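You operate a simulated robot arm through the tools that you are given. There is no shell and no other tool.

Carry out the task below with a simulated two-armed robot. There is one attempt and no reset: what you move stays moved.

Task
Pick up the A black-banded pipe from the top of the blue table with one hand, pass it to the other hand and put it on the small shelf by booth a.

It is judged by the outcome, as a careful person would: the job done as asked, and still so three seconds after it is handed in. It fails if anything else is knocked over, pushed out of place, dropped, spilled or broken.

Robot
Two 7-joint arms with two-finger parallel grippers on one trunk, on a base that moves. Base frame: it is fixed to the floor where the robot stands at the start and does not move with it; the origin is under the middle of the robot, x ahead of it, y to its left, z up. Lengths are in cm, angles in degrees, forces in N, time in s.
The left shoulder is at the start at [7, 13.4, 110.1], the right one opposite. With the tool pointing down near the work surface each hand reaches from about 20 to 66 cm from the robot's upright axis, wherever it stands, measured 20 degrees to its own side. Places, roughly: black-banded pipe [-275, 200, 75]; small shelf by booth A (31x14 cm) [-74, 584, 102]. Payload 1.57 kg a hand.
The tool frame of a hand sits at the grasp point between the pads (the TCP): z along the fingers, y along the line on which they close. The tips reach 3 cm beyond it. Largest opening 8 cm; finger width 1.7, thickness 1.2; the body of the gripper, 4 by 8.2 cm, starts 8 cm behind the TCP.
Orientation is told as [roll, pitch, yaw] about the base's x, y, z axes, in that order, counted from this pose: with the fingers straight down and closing along the base's y, the tool's x points along the base's -x, its y along +y and its z along -z.

Tools
- The arms move only by the tool step_arm. It takes "left_increments", "right_increments" or both (then of equal length, played together; a hand with none holds still); each is text: rows parted by semicolons, each of 7 numbers parted by spaces: the turn, a rotation vector about the tool's x, y, z in degrees, then the shift along the tool's x, y, z in cm, then the finger opening in cm, from 0 to 8. In form: rx ry rz tx ty tz claw; .... A call has 1 to 20 rows; each row shifts and turns the commanded pose from where the row before left it, along the tool's axes as they then stand. Each row takes 0.2 s and may step no farther than 5 cm and 8.6 degrees from the row before; otherwise, or with a gripper value out of range, the whole call is refused. Where a pose cannot be reached the arm comes as near as it can. A force on the tool above 40 N (or 10 N above the force at the start of the call, whichever is more), or a blocked arm, ends the call early, and 0.2 s more pass. Each finger travels about 15.3 cm/s and halts on what it meets, pressing with about 32 N; the grip force reading is that of the motor and also rises with nothing between the fingers. The clock runs only during rows and for 0.2 s after the last one: add rows that do not move to give the fingers time. It gives the time, the measured TCP pose, the force on the tool (base axes), the opening and the grip force at its end, in the units of the frame above (readings bear some noise), with the torque about the TCP (base axes, N m) and any sound that the robot's microphone picked up, and new pictures: "pictures" is both (left out), scene, wrist or none (wrist: the cameras of the hands that moved).
- Cameras (640 x 400 px; columns grow to the right, rows downward): "scene" is now at [14.04, -0.32, 133.02]; the picture's right is [-0.04, -1.00, 0.00], its down [-0.57, 0.02, -0.82] and it looks along [0.82, -0.03, -0.57] (base axes); focal length 292 px, centre (320, 200). "left" rides on the left gripper at [7.2, 0.7, -12.2] in its tool frame; the picture's right is [-0.09, 1.00, 0.00], its down [-0.84, -0.08, -0.54] and it looks along [-0.54, -0.05, 0.84] (tool axes); focal length 238 px, centre (320, 200). "right" rides on the right gripper at [7.2, -0.7, -12.2] in its tool frame; the picture's right is [0.09, 1.00, 0.00], its down [-0.84, 0.08, -0.54] and it looks along [-0.54, 0.05, 0.84] (tool axes); focal length 238 px, centre (320, 200). There is no depth. A picture from a camera that has moved, and an enlarged one, comes with that camera's place and axes in the base frame and with its lens.
- lift_body(by): slides the trunk up (or, below 0, down) by that many cm; the arms and the scene camera ride with it, the base frame stays. It gives what a move gives, with no picture.
- roll_base(legs): drives the robot by 1 to 6 legs, each [ahead, left, turn to the left] in cm, cm and degrees, along the robot's own axes; the way and the turn of a leg run together, so that a leg with both is an arc; at most 150 cm and 180 degrees a leg. The arms and the cameras ride along, it lands a little off, and it stops where it bumps. It gives what a move gives, and a new picture of the scene camera.
- pan_tilt(pan, tilt): turns the head with the scene camera to pan (to the left, within 86 degrees either way) and tilt (down, from -29 to 69), counted from straight ahead of the robot. It gives what a move gives, and a new picture of the scene camera.
- inspect(camera, box): a new picture of the part [left, top, right, bottom] of that camera's present view, enlarged. It takes no simulated time.
- finish_job(): hands the job in; it is judged then, once.

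Places have to be worked out from the pictures, the camera data and where the tool is seen. Open the grippers and draw the arms clear of the work before you hand the job in, unless the task says otherwise.

The tools are called after "Emit:" as name(argument=value, ...) on one line, values as JSON. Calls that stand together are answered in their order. step_arm: Moves the arms, as the interface text tells. Its arguments: {"type":"object","properties":{"left_increments":{"type":"string"},"right_increments":{"type":"string"},"pictures":{"type":"string","enum":["both","scene","wrist","none"]}},"required":[]} The other tools are called the same way: lift_body (by) moves the trunk up or down; roll_base (legs) drives the base; pan_tilt (pan, tilt) turns the head that bears the scene camera; inspect (camera, box) takes an enlarged picture of a part of a camera's view; finish_job () hands the job in.

At the start:

```text
clock: 0.0
left_position: [44.81, 22.2, 109.29]
left_orientation: [0.0, 0.0, 0.2]
left_force: [-1.2, 0.1, 0.9]
left_torque: [0.0, 0.0, 0.01]
left_width: 7.98
left_grip_force: 0.1
right_position: [41.16, -18.22, 108.82]
right_orientation: [0.0, 0.1, -0.1]
right_force: [-0.3, -0.3, 0.7]
right_torque: [0.02, 0.0, 0.01]
right_width: 7.98
right_grip_force: 0.0
trunk travel left (down, up): [-67.5, 26.5]
robot x, y, heading: [0.05, 0.24, -0.1]
head pan, tilt (commanded): [-2.3, 34.8]
```

scene: 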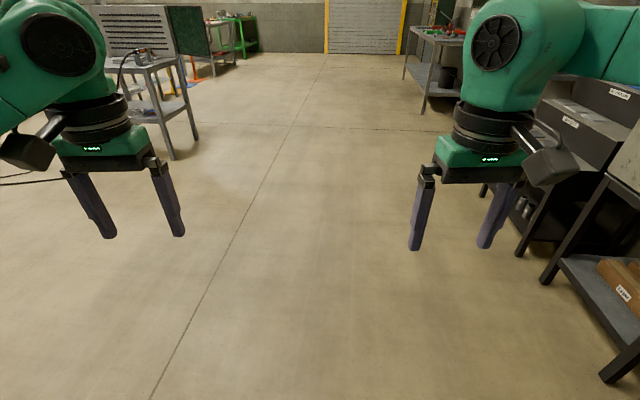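
right: 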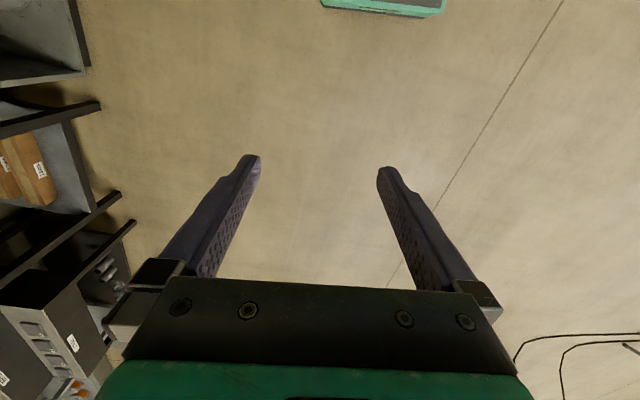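
left: 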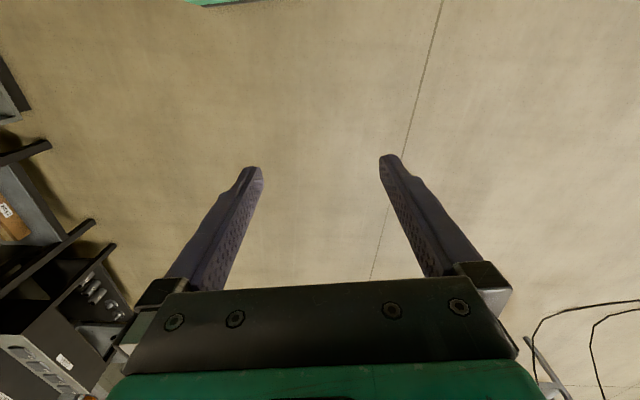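

The robot faces +x, and the pipe is behind and to the left at about [-275, 200]. I look around with the head before driving.

Emit:
pan_tilt(pan=86, tilt=15)

```text
clock: 1.6
left_position: [44.94, 22.16, 109.22]
left_orientation: [0.0, 0.0, 0.0]
left_force: [-1.2, 0.3, 0.2]
left_torque: [-0.03, 0.02, -0.03]
left_width: 8.01
left_grip_force: 0.0
right_position: [41.16, -18.2, 108.96]
right_orientation: [-0.1, 0.0, -0.1]
right_force: [-0.4, -0.6, 1.3]
right_torque: [0.01, -0.01, 0.01]
right_width: 8.01
right_grip_force: 0.2
trunk travel left (down, up): [-67.5, 26.5]
robot x, y, heading: [-0.08, -0.08, 0.2]
head pan, tilt (commanded): [85.9, 15.0]
camera scene: at [5.9, 9.36, 136.18], right [1.0, -0.07, 0.0], down [-0.02, -0.26, -0.97], along [0.07, 0.96, -0.26], focal length 292 px, centre (320, 200)
```

scene: 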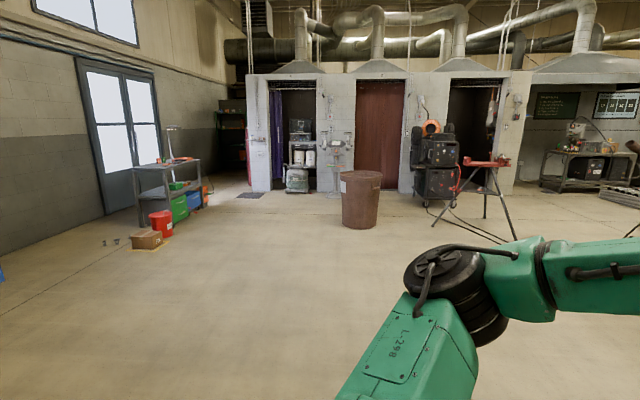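

I see the booths across the room. I zoom on the shelf region and then turn the robot to face the pipe table.

Emit:
inspect(camera="scene", box=[220, 70, 380, 200])

Emit:
roll_base(legs=[[0, 0, 90]])

```text
3.08 times, centred on (300, 135) of scene
camera zoom: at [5.9, 9.36, 136.18], right [1.0, -0.07, 0.0], down [-0.02, -0.26, -0.97], along [0.07, 0.96, -0.26], focal length 900 px, centre (382, 400)
```

zoom: 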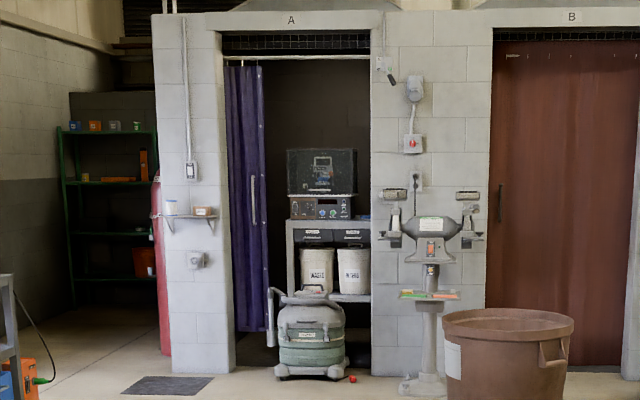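

```text
clock: 5.9
left_position: [-23.15, 44.26, 109.17]
left_orientation: [0.1, 0.0, 91.5]
left_force: [0.5, 0.6, -0.2]
left_torque: [0.0, 0.0, -0.04]
left_width: 7.97
left_grip_force: 0.0
right_position: [17.21, 41.54, 108.9]
right_orientation: [0.0, 0.0, 91.3]
right_force: [-0.7, 0.5, 0.0]
right_torque: [-0.02, -0.02, -0.02]
right_width: 8.0
right_grip_force: 0.1
trunk travel left (down, up): [-67.5, 26.5]
robot x, y, heading: [-0.11, -0.3, 91.5]
head pan, tilt (commanded): [85.9, 15.0]
camera scene: at [-9.24, 5.49, 136.18], right [0.05, 1.0, 0.0], down [0.26, -0.01, -0.97], along [-0.96, 0.04, -0.26], focal length 292 px, centre (320, 200)
```

scene: 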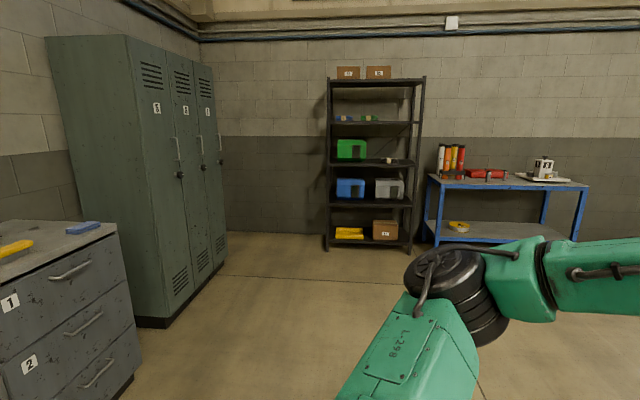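

The blue table is visible. I zoom on it to find the black-banded pipe.

Emit:
inspect(camera="scene", box=[420, 130, 600, 250])

Emit:
inspect(camera="scene", box=[425, 135, 525, 195])

```text
3.33 times, centred on (510, 190) of scene
camera zoom: at [-9.24, 5.49, 136.18], right [0.05, 1.0, 0.0], down [0.26, -0.01, -0.97], along [-0.96, 0.04, -0.26], focal length 975 px, centre (-313, 233)
```

zoom: 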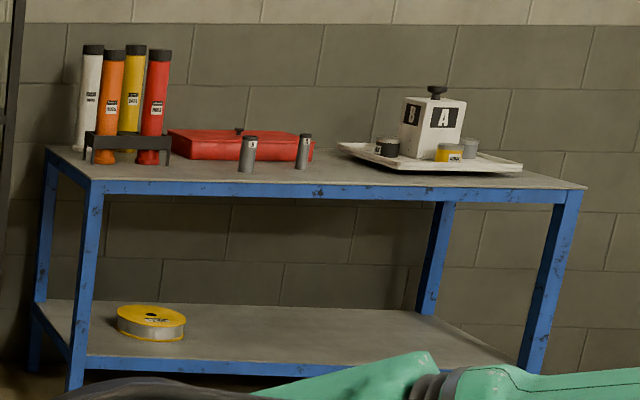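

```text
6.40 times, centred on (475, 165) of scene
camera zoom: at [-9.24, 5.49, 136.18], right [0.05, 1.0, 0.0], down [0.26, -0.01, -0.97], along [-0.96, 0.04, -0.26], focal length 1871 px, centre (-672, 424)
```

zoom: 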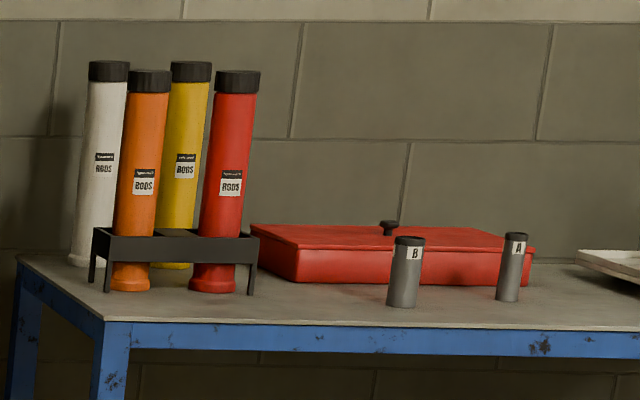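

Pipe A (the slimmer one labelled A, black band on top) stands on the blue table to the right of pipe B. I drive forward toward y≈170 and turn to face the table, staying well back.

Emit:
roll_base(legs=[[150, 0, 0], [20, 0, 0], [0, 0, 88.5]])

Emit:
pan_tilt(pan=0, tilt=15)

```text
clock: 18.4
left_position: [-47.77, 149.35, 109.13]
left_orientation: [0.1, -0.1, 179.6]
left_force: [-0.7, -0.5, -0.6]
left_torque: [-0.01, -0.04, -0.03]
left_width: 8.01
left_grip_force: 0.0
right_position: [-43.83, 189.67, 108.96]
right_orientation: [0.0, 0.0, 179.5]
right_force: [0.0, -0.3, -0.2]
right_torque: [0.0, -0.02, -0.01]
right_width: 8.01
right_grip_force: 0.0
trunk travel left (down, up): [-67.5, 26.5]
robot x, y, heading: [-2.86, 171.42, 179.7]
head pan, tilt (commanded): [85.9, 15.0]
camera scene: at [-8.4, 161.86, 136.18], right [-1.0, 0.08, 0.0], down [0.02, 0.26, -0.97], along [-0.08, -0.96, -0.26], focal length 292 px, centre (320, 200)
```

scene: 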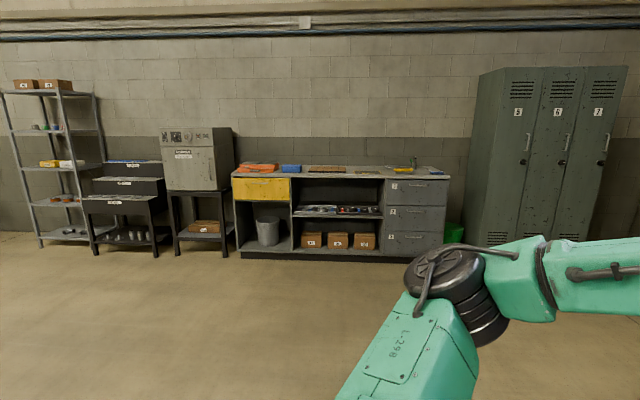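

```text
clock: 20.0
left_position: [-47.83, 149.29, 109.12]
left_orientation: [0.0, 0.0, 179.5]
left_force: [-0.1, 1.1, -0.1]
left_torque: [-0.01, 0.0, 0.0]
left_width: 8.02
left_grip_force: 0.2
right_position: [-43.81, 189.64, 108.96]
right_orientation: [0.1, 0.0, 179.5]
right_force: [0.6, -0.1, 0.9]
right_torque: [0.02, 0.01, -0.04]
right_width: 8.0
right_grip_force: 0.1
trunk travel left (down, up): [-67.5, 26.5]
robot x, y, heading: [-3.02, 170.94, 179.8]
head pan, tilt (commanded): [0.0, 15.0]
camera scene: at [-17.0, 171.23, 136.18], right [0.01, 1.0, 0.0], down [0.26, 0.0, -0.97], along [-0.97, 0.01, -0.26], focal length 292 px, centre (320, 200)
```

scene: 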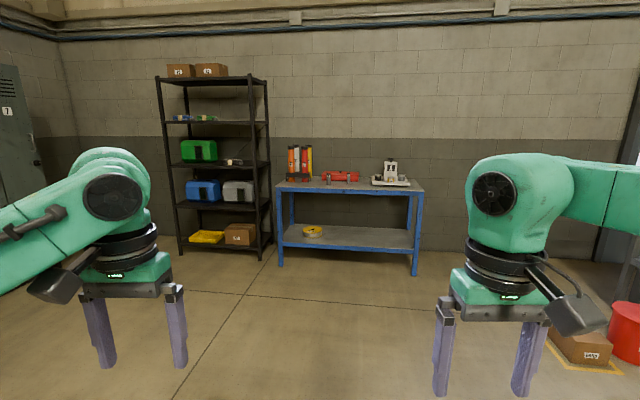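

The table is ahead. I zoom to triangulate pipe A from this second viewpoint.

Emit:
inspect(camera="scene", box=[270, 140, 430, 240])

Emit:
inspect(camera="scene", box=[310, 160, 374, 200])

```text
4.00 times, centred on (350, 190) of scene
camera zoom: at [-17.0, 171.23, 136.18], right [0.01, 1.0, 0.0], down [0.26, 0.0, -0.97], along [-0.97, 0.01, -0.26], focal length 1170 px, centre (200, 240)
```

zoom: 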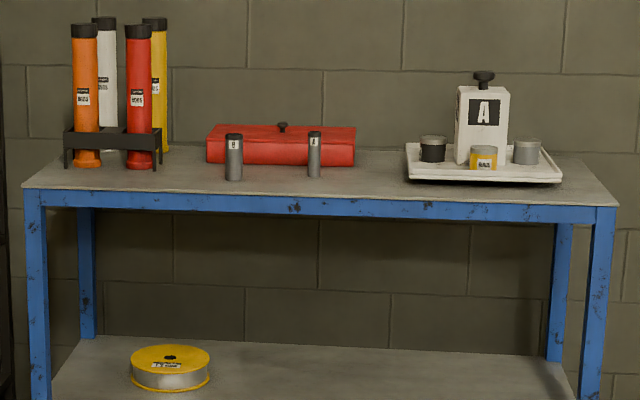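

```text
10.00 times, centred on (342, 180) of scene
camera zoom: at [-17.0, 171.23, 136.18], right [0.01, 1.0, 0.0], down [0.26, 0.0, -0.97], along [-0.97, 0.01, -0.26], focal length 2924 px, centre (100, 400)
```

zoom: 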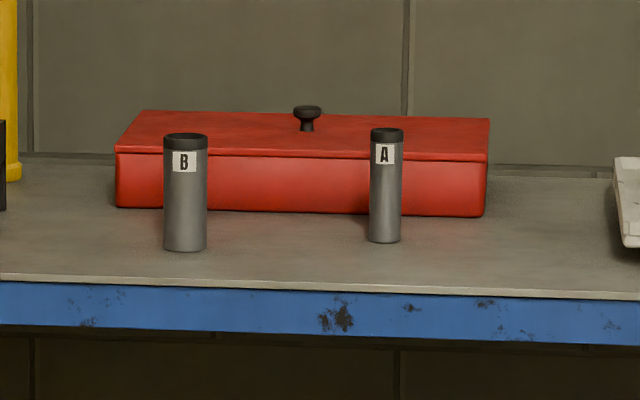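

Triangulating from both views puts pipe A's base at about [-284, 199, 80] and the table front edge at x≈-264. I pull the left hand back and up so it clears the tall rods, then drive closer.

Emit:
step_arm(left_increments="0 0 0 4 0 -2 8; 0 0 0 4 0 -2 8; 0 0 0 4 0 -2 8; 0 0 0 4 0 -2 8", pictures="none")

Emit:
roll_base(legs=[[140, -12, 0], [60, 0, 0]])

Emit:
pan_tilt(pan=0, tilt=40)

```text
clock: 21.0
left_position: [-31.52, 149.14, 117.22]
left_orientation: [-0.2, -0.2, 179.6]
left_force: [0.2, 1.1, 0.2]
left_torque: [-0.03, 0.04, -0.02]
left_width: 7.97
left_grip_force: 0.1
right_position: [-43.61, 189.63, 109.07]
right_orientation: [0.0, -0.2, 179.5]
right_force: [0.1, 0.1, 0.1]
right_torque: [-0.01, 0.03, -0.02]
right_width: 8.02
right_grip_force: 0.1
trunk travel left (down, up): [-67.5, 26.5]
robot x, y, heading: [-2.62, 171.09, 179.5]
head pan, tilt (commanded): [0.0, 15.0]
```

```text
clock: 30.9
left_position: [-231.25, 161.5, 117.27]
left_orientation: [0.0, 0.0, 179.9]
left_force: [0.3, 0.5, -0.8]
left_torque: [0.01, 0.0, 0.02]
left_width: 8.0
left_grip_force: 0.1
right_position: [-243.52, 201.94, 108.97]
right_orientation: [0.1, 0.1, 179.8]
right_force: [0.2, -0.4, 0.1]
right_torque: [0.03, 0.01, -0.02]
right_width: 7.99
right_grip_force: 0.0
trunk travel left (down, up): [-67.5, 26.5]
robot x, y, heading: [-202.37, 183.96, 179.7]
head pan, tilt (commanded): [0.0, 15.0]
camera scene: at [-216.43, 183.71, 136.19], right [0.0, 1.0, 0.0], down [0.26, 0.0, -0.97], along [-0.97, 0.0, -0.26], focal length 292 px, centre (320, 200)
```

scene: 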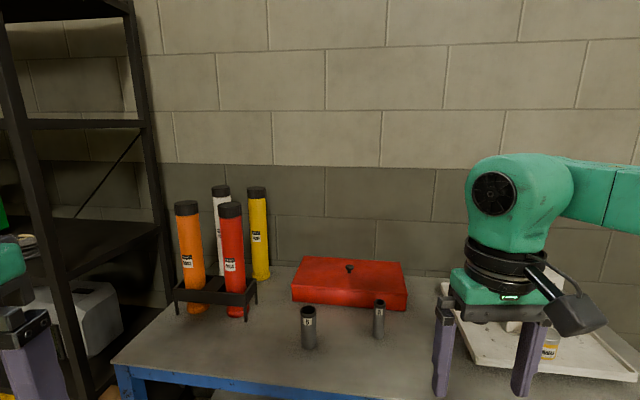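

```text
clock: 31.8
left_position: [-231.31, 161.6, 117.27]
left_orientation: [0.0, 0.0, 179.9]
left_force: [0.7, -0.6, -0.3]
left_torque: [0.02, 0.0, -0.03]
left_width: 8.01
left_grip_force: 0.0
right_position: [-243.42, 201.97, 108.91]
right_orientation: [0.0, 0.0, 179.8]
right_force: [0.3, -0.2, -0.3]
right_torque: [-0.02, -0.02, 0.04]
right_width: 8.0
right_grip_force: 0.1
trunk travel left (down, up): [-67.5, 26.5]
robot x, y, heading: [-202.25, 183.33, 179.7]
head pan, tilt (commanded): [0.0, 40.0]
camera scene: at [-215.65, 183.7, 132.23], right [0.0, 1.0, 0.0], down [0.64, 0.0, -0.77], along [-0.77, 0.0, -0.64], focal length 292 px, centre (320, 200)
```

scene: 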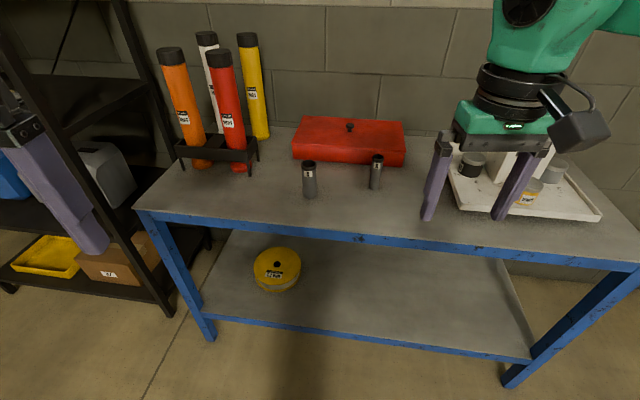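

The base stands at about [-202, 183]. I zoom to measure pipe A and the table edge from here.

Emit:
inspect(camera="scene", box=[290, 140, 418, 220])

```text
5.00 times, centred on (354, 180) of scene
camera zoom: at [-215.65, 183.7, 132.23], right [0.0, 1.0, 0.0], down [0.64, 0.0, -0.77], along [-0.77, 0.0, -0.64], focal length 1462 px, centre (150, 300)
```

zoom: 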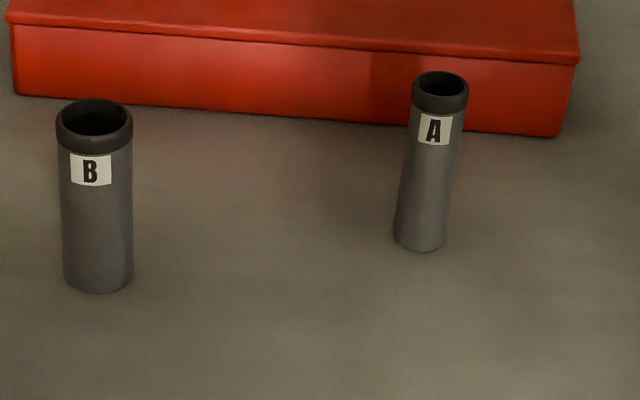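

Pipe A: base centre ≈[-283.8, 199.7, 80], top z≈90, diameter ≈3 cm; the table edge is near x≈-265. I drive 22 cm closer, leaving about 40 cm from the robot axis to the table edge.

Emit:
roll_base(legs=[[22, 0, 0]])

```text
clock: 33.5
left_position: [-252.99, 161.66, 117.23]
left_orientation: [0.0, -0.1, 179.7]
left_force: [-0.3, 0.1, 0.1]
left_torque: [0.02, 0.01, -0.02]
left_width: 7.97
left_grip_force: 0.0
right_position: [-265.18, 202.12, 109.11]
right_orientation: [-0.1, -0.1, 179.8]
right_force: [0.0, 0.5, 0.1]
right_torque: [-0.02, 0.01, 0.01]
right_width: 8.02
right_grip_force: 0.0
trunk travel left (down, up): [-67.5, 26.5]
robot x, y, heading: [-223.88, 183.66, 179.7]
head pan, tilt (commanded): [0.0, 40.0]
camera scene: at [-237.41, 183.8, 132.24], right [0.0, 1.0, 0.0], down [0.64, 0.0, -0.77], along [-0.77, 0.0, -0.64], focal length 292 px, centre (320, 200)
```

scene: 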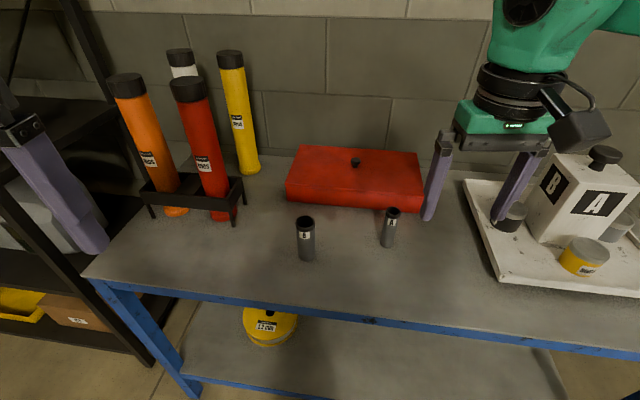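

I zoom again on the pipe from this closer spot and take a wrist view check.

Emit:
inspect(camera="scene", box=[350, 190, 446, 250])

Emit:
inspect(camera="right", box=[0, 0, 640, 400])

```text
6.67 times, centred on (398, 220) of scene
camera zoom: at [-237.41, 183.8, 132.24], right [0.0, 1.0, 0.0], down [0.64, 0.0, -0.77], along [-0.77, 0.0, -0.64], focal length 1949 px, centre (-200, 67)
```

zoom: 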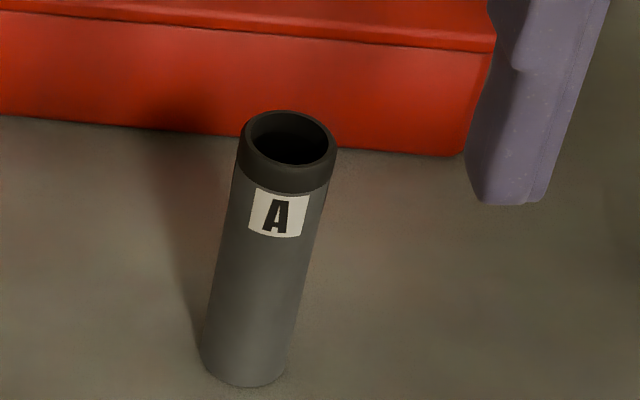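

```text
1.00 times, centred on (320, 200) of right (not enlarged: the box is as wide or as high as the picture)
camera zoom: at [-257.88, 202.82, 121.3], right [0.09, -1.0, 0.0], down [-0.84, -0.07, 0.54], along [-0.54, -0.05, -0.84], focal length 238 px, centre (320, 200)
```

zoom: 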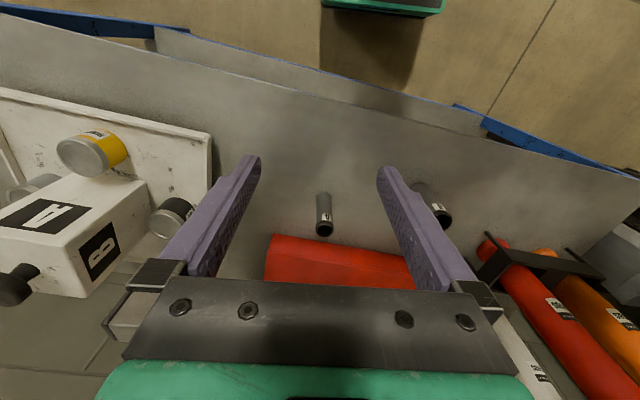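

All three views agree: pipe A centre ≈[-283.8, 199.75], z 80–90. I move the right hand over it at the present height, then lower it to 8–9 cm above the grasp height and check.

Emit:
step_arm(right_increments="0 0 0 -4.65 0.6 0 8; 0 0 0 -4.65 0.6 0 8; 0 0 0 -4.65 0.6 0 8; 0 0 0 -4.65 0.57 0 8; 0 0 0 0 0 4 8; 0 0 0 0 0 4 8; 0 0 0 0 0 0 8")

```text
clock: 35.1
left_position: [-253.15, 161.67, 117.2]
left_orientation: [0.0, -0.1, 179.8]
left_force: [1.5, 0.4, 1.1]
left_torque: [-0.02, 0.02, -0.02]
left_width: 8.0
left_grip_force: 0.1
right_position: [-276.24, 203.21, 98.92]
right_orientation: [-0.1, 0.0, 179.7]
right_force: [-0.7, -0.5, -0.4]
right_torque: [0.0, 0.0, -0.03]
right_width: 8.0
right_grip_force: 0.1
right hand out of reach, approached as far as the arm can: row 2, 3, 4
trunk travel left (down, up): [-67.5, 26.5]
robot x, y, heading: [-224.0, 183.78, 179.6]
head pan, tilt (commanded): [0.0, 40.0]
camera scene: at [-237.53, 183.77, 132.22], right [0.0, 1.0, 0.0], down [0.64, 0.0, -0.77], along [-0.77, 0.0, -0.64], focal length 292 px, centre (320, 200)
camera right: at [-268.97, 203.92, 111.22], right [0.09, -1.0, 0.0], down [-0.84, -0.07, 0.54], along [-0.54, -0.05, -0.84], focal length 238 px, centre (320, 200)
```

scene: 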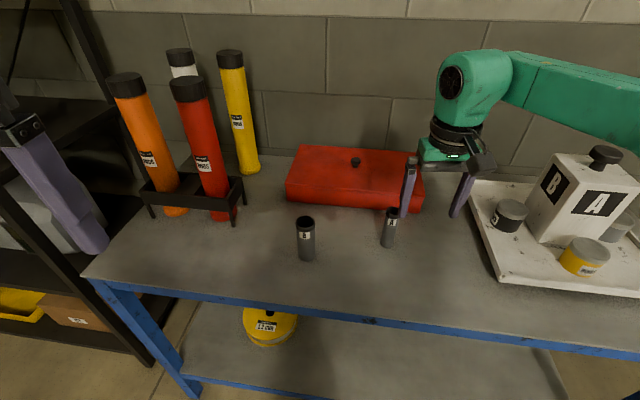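
right: 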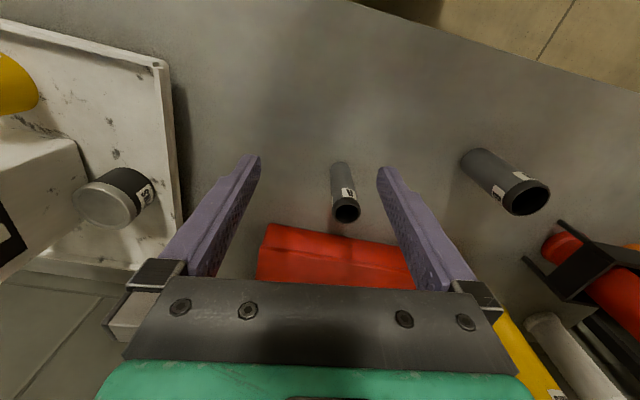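

Rows at the higher height were out of reach, and the hand is now at [-276.2, 203.2, 98.9]. Reach should be better lower down, so I try shifting the rest while staying above the pipe's top (tips ≥93).

Emit:
step_arm(right_increments="0 0 0 -2.5 1.15 0.6 8; 0 0 0 -2.5 1.15 0.6 8; 0 0 0 -2.5 1.15 0.6 8; 0 0 0 0 0 0 8")

```text
clock: 36.1
left_position: [-253.18, 161.64, 117.17]
left_orientation: [0.0, 0.0, 179.8]
left_force: [-0.2, 0.1, 0.0]
left_torque: [0.03, 0.0, -0.01]
left_width: 8.02
left_grip_force: 0.0
right_position: [-277.77, 202.64, 97.29]
right_orientation: [-0.1, -0.2, 179.7]
right_force: [0.7, 0.2, -0.1]
right_torque: [-0.01, -0.01, 0.0]
right_width: 7.99
right_grip_force: 0.1
right hand out of reach, approached as far as the arm can: row 1, 2, 3
trunk travel left (down, up): [-67.5, 26.5]
robot x, y, heading: [-224.26, 183.79, 180.0]
head pan, tilt (commanded): [0.0, 40.0]
camera scene: at [-237.56, 183.79, 132.22], right [0.0, 1.0, 0.0], down [0.64, 0.0, -0.77], along [-0.77, 0.0, -0.64], focal length 292 px, centre (320, 200)
camera right: at [-270.54, 203.37, 109.51], right [0.09, -1.0, 0.0], down [-0.84, -0.07, 0.54], along [-0.54, -0.05, -0.84], focal length 238 px, centre (320, 200)
```

scene: 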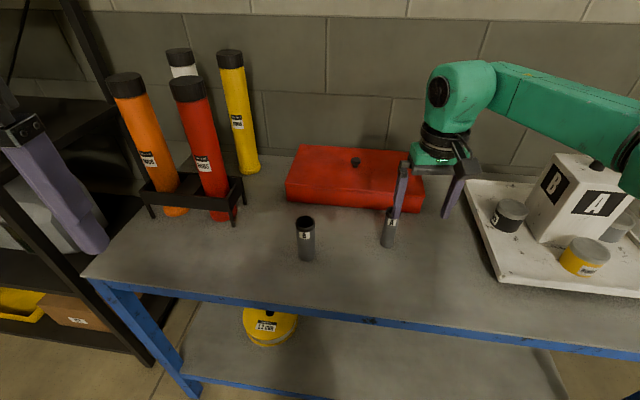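
right: 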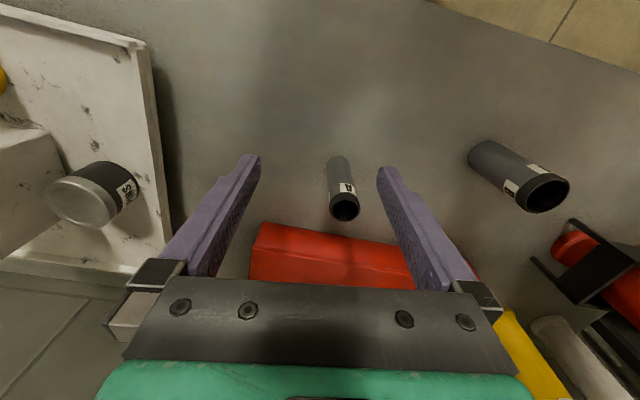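

Still limited by reach at [-277.8, 202.6, 97.3]. I tilt the head fully down to see how much room there is between the base and the table edge before driving closer.

Emit:
pan_tilt(pan=0, tilt=69)

```text
clock: 37.0
left_position: [-253.17, 161.7, 117.19]
left_orientation: [0.0, -0.2, 179.9]
left_force: [-0.4, 0.0, 0.0]
left_torque: [-0.02, -0.02, -0.01]
left_width: 8.0
left_grip_force: 0.2
right_position: [-277.8, 202.67, 97.29]
right_orientation: [-0.1, -0.1, 179.9]
right_force: [0.0, 0.5, -0.4]
right_torque: [0.0, 0.03, -0.01]
right_width: 8.02
right_grip_force: 0.1
trunk travel left (down, up): [-67.5, 26.5]
robot x, y, heading: [-224.32, 183.55, 179.7]
head pan, tilt (commanded): [0.0, 68.8]
camera scene: at [-234.64, 183.78, 128.61], right [0.0, 1.0, 0.0], down [0.93, 0.0, -0.36], along [-0.36, 0.0, -0.93], focal length 292 px, centre (320, 200)
```

scene: 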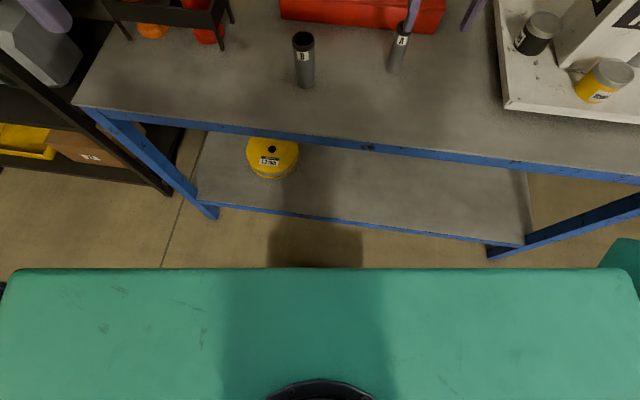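

No base parts show past the chest edge, so the base extends at most ~26 cm ahead of the axis while the table edge is ~41 cm away. I draw the right hand back 4 cm, lift it slightly, and roll 8 cm closer.

Emit:
step_arm(right_increments="0 0 0 2 0 -0.7 8; 0 0 0 2 0 -0.7 8; 0 0 0 0 0 0 8", pictures="none")

Emit:
roll_base(legs=[[8, 0, 0]])

Emit:
pan_tilt(pan=0, tilt=45)

```text
clock: 37.9
left_position: [-253.29, 161.63, 117.26]
left_orientation: [0.0, -0.1, 179.8]
left_force: [-0.1, 0.5, 0.2]
left_torque: [0.0, -0.01, 0.01]
left_width: 7.99
left_grip_force: 0.1
right_position: [-273.92, 202.63, 98.54]
right_orientation: [0.0, -0.1, 179.7]
right_force: [-0.2, -0.4, 0.2]
right_torque: [0.0, 0.02, 0.04]
right_width: 7.98
right_grip_force: 0.1
trunk travel left (down, up): [-67.5, 26.5]
robot x, y, heading: [-224.24, 183.68, 179.4]
head pan, tilt (commanded): [0.0, 68.8]
```

```text
clock: 38.9
left_position: [-261.11, 161.67, 117.29]
left_orientation: [0.0, -0.2, 180.0]
left_force: [0.0, 0.6, 0.9]
left_torque: [0.02, 0.04, -0.01]
left_width: 7.98
left_grip_force: 0.1
right_position: [-281.83, 202.61, 98.69]
right_orientation: [0.0, 0.0, 179.9]
right_force: [-0.2, 0.6, -1.1]
right_torque: [0.01, 0.0, 0.0]
right_width: 8.01
right_grip_force: 0.1
trunk travel left (down, up): [-67.5, 26.5]
robot x, y, heading: [-232.44, 183.79, 180.0]
head pan, tilt (commanded): [0.0, 68.8]
camera scene: at [-242.49, 183.8, 128.63], right [0.0, 1.0, 0.0], down [0.93, 0.0, -0.36], along [-0.36, 0.0, -0.93], focal length 292 px, centre (320, 200)
```

scene: 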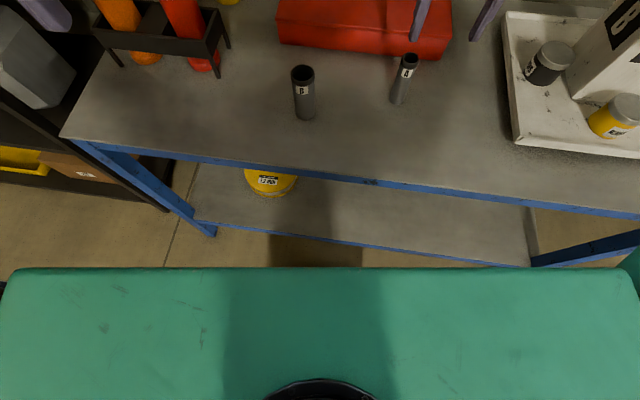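

```text
clock: 39.8
left_position: [-261.24, 161.73, 117.16]
left_orientation: [0.0, -0.1, 179.9]
left_force: [-0.2, -0.3, -0.9]
left_torque: [0.01, 0.0, -0.03]
left_width: 8.0
left_grip_force: 0.1
right_position: [-281.95, 202.74, 98.62]
right_orientation: [0.0, 0.0, 179.8]
right_force: [1.2, -0.1, -0.5]
right_torque: [0.0, -0.03, 0.0]
right_width: 8.01
right_grip_force: 0.0
trunk travel left (down, up): [-67.5, 26.5]
robot x, y, heading: [-231.96, 184.27, 180.0]
head pan, tilt (commanded): [0.0, 45.0]
camera scene: at [-245.15, 183.82, 131.49], right [0.0, 1.0, 0.0], down [0.71, 0.0, -0.71], along [-0.71, 0.0, -0.71], focal length 292 px, centre (320, 200)
```

scene: 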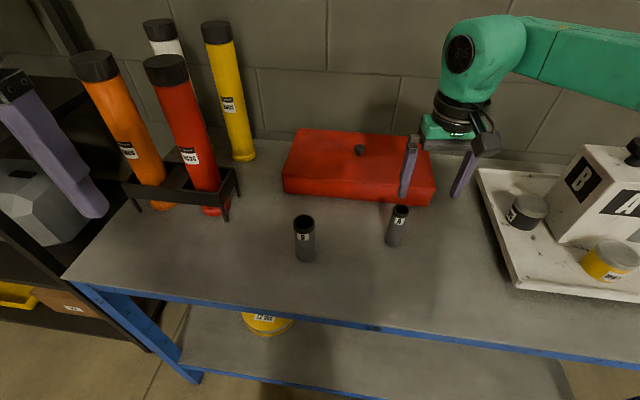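

The right hand is now at [-281.9, 202.7, 98.6]. I centre it over the pipe and check in the wrist camera before descending.

Emit:
step_arm(right_increments="0 0 0 -0.9 1.5 0 8; 0 0 0 -0.95 1.45 0 8; 0 0 0 0 0 0 8; 0 0 0 0 0 0 8")

```text
clock: 40.8
left_position: [-261.19, 161.77, 117.22]
left_orientation: [0.0, -0.1, 180.0]
left_force: [-1.2, 0.6, -0.7]
left_torque: [-0.02, 0.0, 0.0]
left_width: 8.0
left_grip_force: 0.0
right_position: [-283.91, 199.73, 98.67]
right_orientation: [0.0, 0.0, 179.8]
right_force: [0.6, 0.5, 0.3]
right_torque: [0.01, -0.01, -0.01]
right_width: 7.98
right_grip_force: 0.1
trunk travel left (down, up): [-67.5, 26.5]
robot x, y, heading: [-232.14, 183.58, 180.0]
head pan, tilt (commanded): [0.0, 45.0]
camera scene: at [-245.19, 183.78, 131.5], right [0.0, 1.0, 0.0], down [0.71, 0.0, -0.71], along [-0.71, 0.0, -0.71], focal length 292 px, centre (320, 200)
camera right: at [-276.61, 200.43, 110.99], right [0.09, -1.0, 0.0], down [-0.84, -0.07, 0.54], along [-0.54, -0.05, -0.84], focal length 238 px, centre (320, 200)
```

scene: 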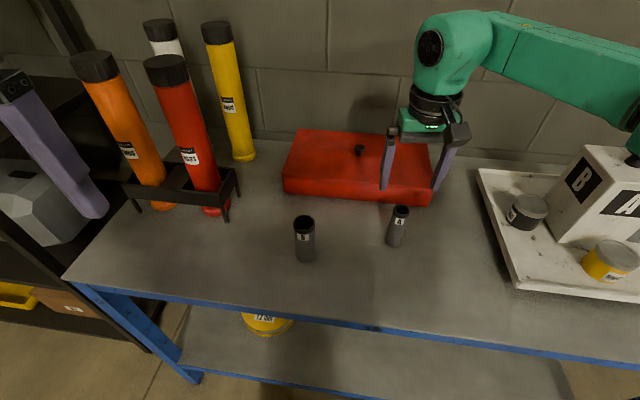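
right: 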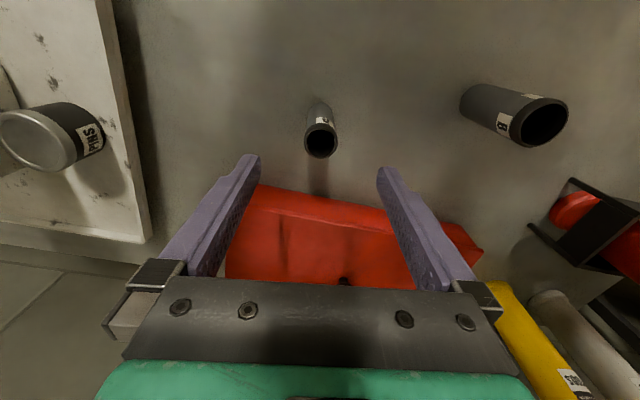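

The wrist view confirms the pipe top at ≈[-283.7, 199.6]. Before descending I look to the right to check the elbow's clearance from the white box on the tray.

Emit:
pan_tilt(pan=-45, tilt=35)

```text
clock: 41.9
left_position: [-261.22, 161.81, 117.11]
left_orientation: [0.0, 0.0, 180.0]
left_force: [-1.0, 0.0, 0.3]
left_torque: [0.0, 0.02, 0.01]
left_width: 7.98
left_grip_force: 0.1
right_position: [-283.96, 199.7, 98.63]
right_orientation: [0.0, 0.0, 179.9]
right_force: [-0.2, -0.8, 0.7]
right_torque: [0.0, 0.0, -0.02]
right_width: 8.01
right_grip_force: 0.0
trunk travel left (down, up): [-67.5, 26.5]
robot x, y, heading: [-232.37, 184.03, 179.8]
head pan, tilt (commanded): [-45.0, 35.0]
camera scene: at [-243.27, 190.03, 132.98], right [0.71, 0.71, 0.0], down [0.4, -0.41, -0.82], along [-0.58, 0.58, -0.57], focal length 292 px, centre (320, 200)
```

scene: 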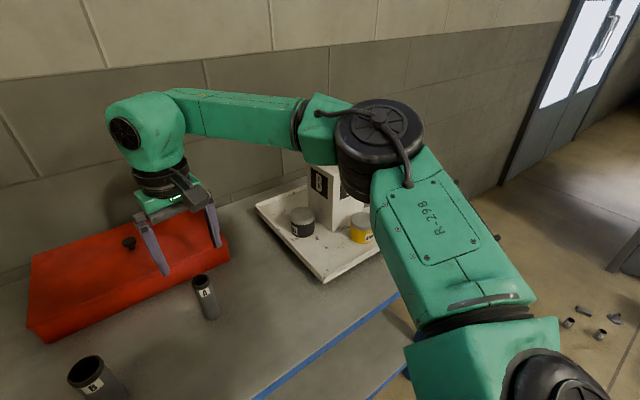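

The elbow is near [-269, 230, 112], in front of the white box with a gap. I lower the hand 5 cm by arm only and watch the elbow.

Emit:
step_arm(right_increments="0 0 0 0.1 0 1.7 8; 0 0 0 0 0 1.7 8; 0 0 0 0 0 1.6 8; 0 0 0 0 0 0 8")

```text
clock: 42.9
left_position: [-261.15, 161.68, 117.19]
left_orientation: [0.0, 0.0, 180.0]
left_force: [0.4, 0.6, 1.1]
left_torque: [0.0, -0.03, -0.04]
left_width: 8.0
left_grip_force: 0.1
right_position: [-283.73, 199.63, 93.68]
right_orientation: [0.0, 0.0, 179.8]
right_force: [-0.4, -0.4, -0.2]
right_torque: [-0.02, -0.02, 0.01]
right_width: 7.99
right_grip_force: 0.0
trunk travel left (down, up): [-67.5, 26.5]
robot x, y, heading: [-232.25, 183.6, 179.5]
head pan, tilt (commanded): [-45.0, 35.0]
camera scene: at [-243.24, 190.03, 132.98], right [0.71, 0.7, 0.0], down [0.4, -0.41, -0.82], along [-0.58, 0.58, -0.57], focal length 292 px, centre (320, 200)
camera right: at [-276.49, 200.39, 105.96], right [0.09, -1.0, 0.0], down [-0.84, -0.07, 0.54], along [-0.54, -0.05, -0.84], focal length 238 px, centre (320, 200)
```

scene: 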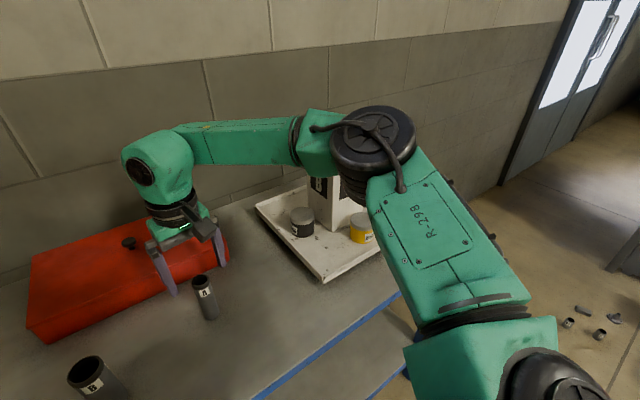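
right: 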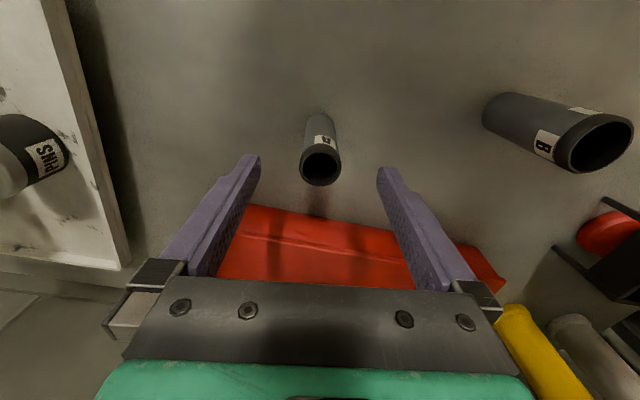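

The pipe is centred between the fingers and the elbow barely dropped. I descend 4.9 cm so that the TCP is at z≈88.8, still open.

Emit:
step_arm(right_increments="0 0 0 0 0 1.7 8; 0 0 0 0 0 1.6 8; 0 0 0 0 0 1.6 8; 0 0 0 0 0 0 8")

```text
clock: 43.9
left_position: [-261.24, 161.67, 117.27]
left_orientation: [0.0, -0.1, 179.8]
left_force: [0.6, 0.3, -0.3]
left_torque: [0.0, -0.03, -0.01]
left_width: 8.0
left_grip_force: 0.1
right_position: [-283.09, 200.2, 88.72]
right_orientation: [0.2, -0.1, 179.8]
right_force: [0.4, 0.2, -0.5]
right_torque: [-0.06, 0.02, -0.02]
right_width: 8.0
right_grip_force: 0.1
right hand out of reach, approached as far as the arm can: row 2, 3
trunk travel left (down, up): [-67.5, 26.5]
robot x, y, heading: [-231.78, 184.05, 179.9]
head pan, tilt (commanded): [-45.0, 35.0]
camera scene: at [-243.26, 190.03, 132.98], right [0.71, 0.7, 0.0], down [0.4, -0.41, -0.82], along [-0.58, 0.58, -0.57], focal length 292 px, centre (320, 200)
camera right: at [-275.88, 200.89, 101.08], right [0.09, -1.0, 0.0], down [-0.84, -0.07, 0.54], along [-0.54, -0.05, -0.84], focal length 238 px, centre (320, 200)
```

scene: 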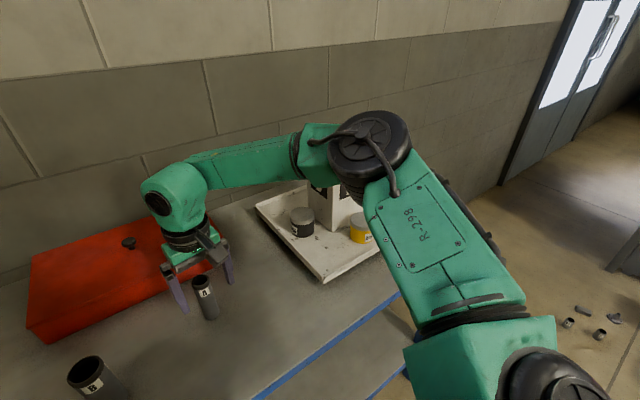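
right: 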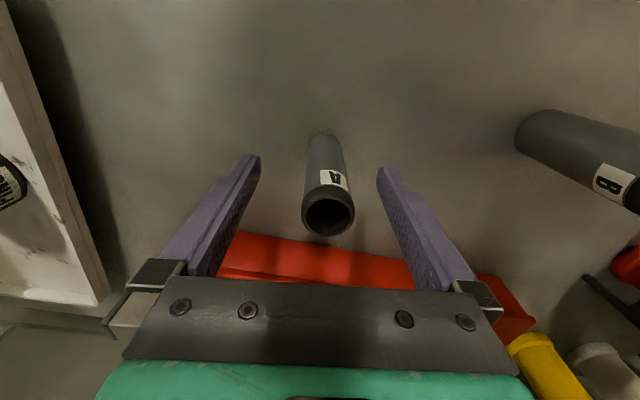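

The lower end is at the arm's reach limit, leaving it 0.6 cm off-centre. I raise the hand 4 cm, re-centre it there, and will lower by the trunk instead.

Emit:
step_arm(right_increments="0 0 0 0 0 -2 8; 0 0 0 -0.33 0.26 -1 8; 0 0 0 -0.33 0.26 -1 8; 0 0 0 0 0 0 8; 0 0 0 0 0 0 8", pictures="none")

```text
clock: 45.1
left_position: [-261.13, 161.63, 117.19]
left_orientation: [0.0, -0.1, 179.8]
left_force: [0.1, -0.2, 0.5]
left_torque: [-0.02, 0.0, -0.02]
left_width: 8.0
left_grip_force: 0.1
right_position: [-283.73, 199.66, 92.86]
right_orientation: [0.0, 0.1, 179.8]
right_force: [-0.5, 0.4, -0.6]
right_torque: [-0.02, -0.01, 0.02]
right_width: 8.02
right_grip_force: 0.1
trunk travel left (down, up): [-67.5, 26.5]
robot x, y, heading: [-232.14, 183.69, 180.1]
head pan, tilt (commanded): [-45.0, 35.0]
```

The hand is exactly over the pipe at [-283.7, 199.7, 92.9]. I lower the trunk 4 cm to bring the TCP to z≈88.9.

Emit:
lift_body(by=-4)

Emit:
inspect(camera="right", box=[160, 80, 480, 280])

Emit:
inspect(camera="scene", box=[100, 80, 460, 305])

```text
clock: 45.9
left_position: [-261.17, 161.71, 113.21]
left_orientation: [-0.1, -0.1, 179.9]
left_force: [0.2, -0.6, 0.3]
left_torque: [0.0, 0.02, 0.02]
left_width: 8.0
left_grip_force: 0.1
right_position: [-283.62, 199.69, 88.84]
right_orientation: [0.1, -0.1, 179.9]
right_force: [0.3, 0.0, 0.7]
right_torque: [-0.01, -0.02, -0.02]
right_width: 8.02
right_grip_force: 0.1
trunk travel left (down, up): [-63.5, 30.5]
robot x, y, heading: [-231.91, 183.63, 179.9]
head pan, tilt (commanded): [-45.0, 35.0]
```

```text
2.00 times, centred on (320, 180) of right
camera zoom: at [-276.45, 200.36, 101.22], right [0.09, -1.0, 0.0], down [-0.84, -0.07, 0.54], along [-0.54, -0.05, -0.84], focal length 477 px, centre (320, 240)
```

zoom: 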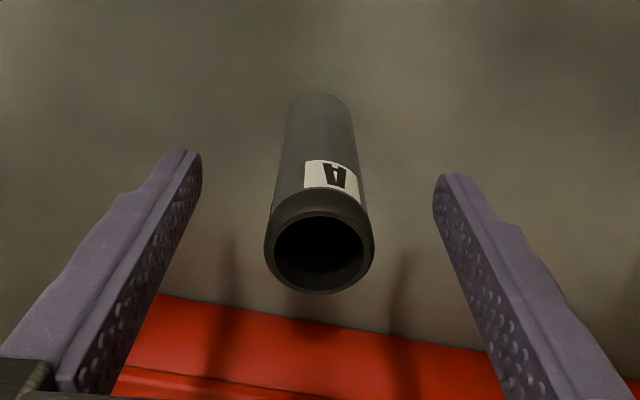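

```text
1.78 times, centred on (280, 192) of scene
camera zoom: at [-243.22, 190.04, 128.98], right [0.71, 0.7, 0.0], down [0.4, -0.41, -0.82], along [-0.58, 0.58, -0.57], focal length 520 px, centre (391, 213)
```

zoom: 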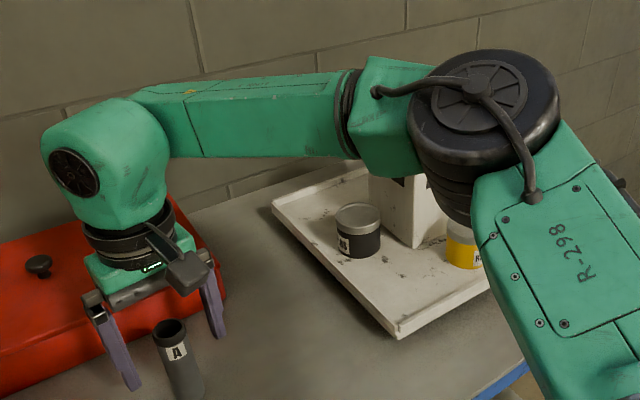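

The pipe sits centred between the pads with the TCP ~1.2 cm below its rim. I close gently in steps.

Emit:
step_arm(right_increments="0 0 0 0 0 0 5; 0 0 0 0 0 0 4; 0 0 0 0 0 0 3.5; 0 0 0 0 0 0 3.2; 0 0 0 0 0 0 2.9; 0 0 0 0 0 0 2.5; 0 0 0 0 0 0 2; 0 0 0 0 0 0 2; 0 0 0 0 0 0 2")

```text
clock: 47.9
left_position: [-261.12, 161.75, 113.19]
left_orientation: [0.1, -0.1, 179.9]
left_force: [0.6, 0.6, -0.3]
left_torque: [0.02, 0.01, -0.01]
left_width: 7.99
left_grip_force: 0.1
right_position: [-283.67, 199.73, 88.89]
right_orientation: [-0.1, 0.0, 179.8]
right_force: [-0.6, -0.1, 0.3]
right_torque: [0.02, -0.02, -0.01]
right_width: 2.91
right_grip_force: 31.5
trunk travel left (down, up): [-63.5, 30.5]
robot x, y, heading: [-232.03, 183.47, 179.7]
head pan, tilt (commanded): [-45.0, 35.0]
camera scene: at [-243.26, 190.04, 128.98], right [0.71, 0.7, 0.0], down [0.4, -0.41, -0.82], along [-0.58, 0.58, -0.57], focal length 292 px, centre (320, 200)
camera right: at [-276.49, 200.36, 101.2], right [0.09, -1.0, 0.0], down [-0.84, -0.07, 0.54], along [-0.54, -0.05, -0.84], focal length 238 px, centre (320, 200)
```

scene: 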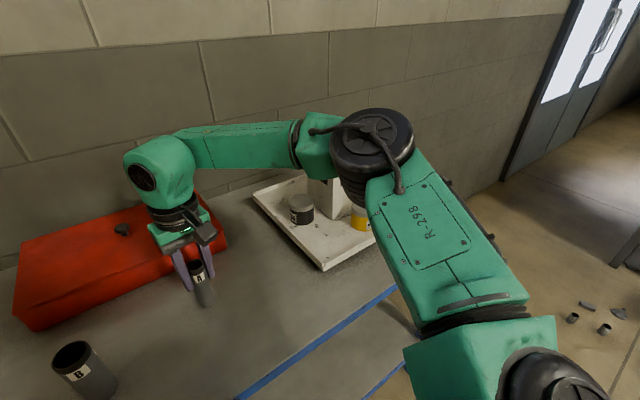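
right: 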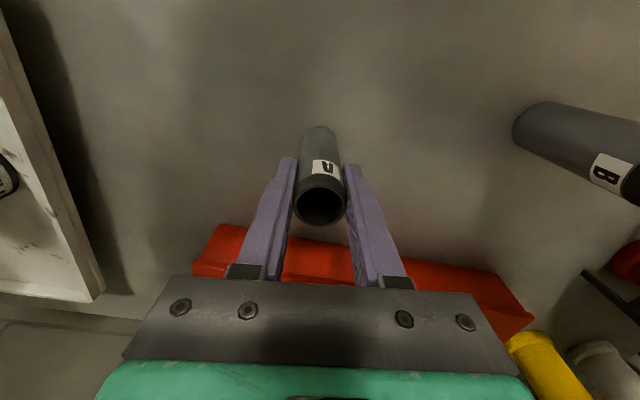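

The pipe is gripped (2.91 cm, 31.5 N). I lift with the trunk 15 cm straight up, then back away from the table.

Emit:
lift_body(by=15)

Emit:
roll_base(legs=[[-60, 0, 0]])

Emit:
pan_tilt(pan=0, tilt=35)

```text
clock: 49.7
left_position: [-261.19, 161.65, 128.19]
left_orientation: [0.0, -0.1, 179.9]
left_force: [-0.4, -0.3, 0.4]
left_torque: [0.01, -0.02, 0.01]
left_width: 8.04
left_grip_force: 0.2
right_position: [-283.75, 199.63, 103.86]
right_orientation: [0.0, 0.0, 179.8]
right_force: [-0.2, 0.4, -1.6]
right_torque: [0.02, 0.01, 0.0]
right_width: 2.93
right_grip_force: 32.2
trunk travel left (down, up): [-78.5, 15.5]
robot x, y, heading: [-232.15, 183.57, 179.7]
head pan, tilt (commanded): [-45.0, 35.0]
```

```text
clock: 53.1
left_position: [-200.82, 161.49, 128.14]
left_orientation: [0.0, 0.0, -180.0]
left_force: [0.8, 0.2, -0.9]
left_torque: [-0.01, 0.0, -0.03]
left_width: 7.99
left_grip_force: 0.1
right_position: [-223.48, 199.32, 103.82]
right_orientation: [0.0, -0.1, -180.0]
right_force: [0.4, 0.7, -2.1]
right_torque: [0.0, -0.03, -0.02]
right_width: 2.94
right_grip_force: 31.8
trunk travel left (down, up): [-78.5, 15.5]
robot x, y, heading: [-171.65, 183.34, -179.9]
head pan, tilt (commanded): [-45.0, 35.0]
camera scene: at [-182.98, 189.91, 143.96], right [0.71, 0.71, 0.0], down [0.41, -0.41, -0.82], along [-0.58, 0.58, -0.57], focal length 292 px, centre (320, 200)
```

scene: 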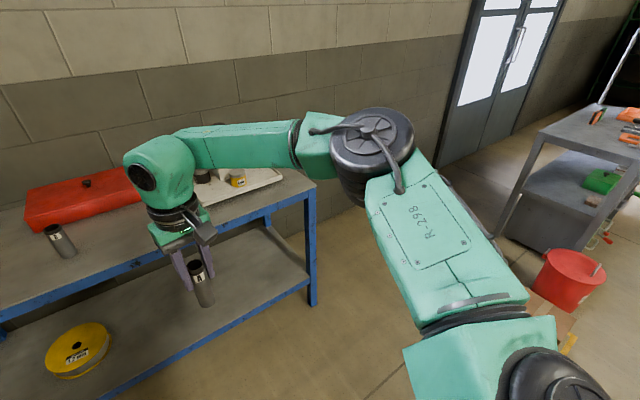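

```text
clock: 54.2
left_position: [-200.72, 161.54, 128.1]
left_orientation: [0.0, 0.0, -179.8]
left_force: [0.0, 1.0, 0.0]
left_torque: [0.0, 0.02, -0.01]
left_width: 8.0
left_grip_force: 0.0
right_position: [-223.32, 199.4, 103.87]
right_orientation: [0.0, 0.0, -180.0]
right_force: [0.8, -0.2, -1.9]
right_torque: [-0.01, 0.0, 0.0]
right_width: 2.9
right_grip_force: 31.8
trunk travel left (down, up): [-78.5, 15.5]
robot x, y, heading: [-171.67, 183.64, -179.8]
head pan, tilt (commanded): [0.0, 35.0]
camera scene: at [-185.46, 183.69, 143.97], right [0.0, 1.0, 0.0], down [0.57, 0.0, -0.82], along [-0.82, 0.0, -0.57], focal length 292 px, centre (320, 200)
```

scene: 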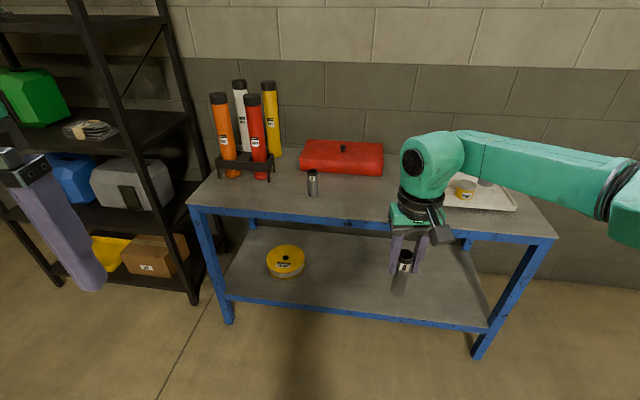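

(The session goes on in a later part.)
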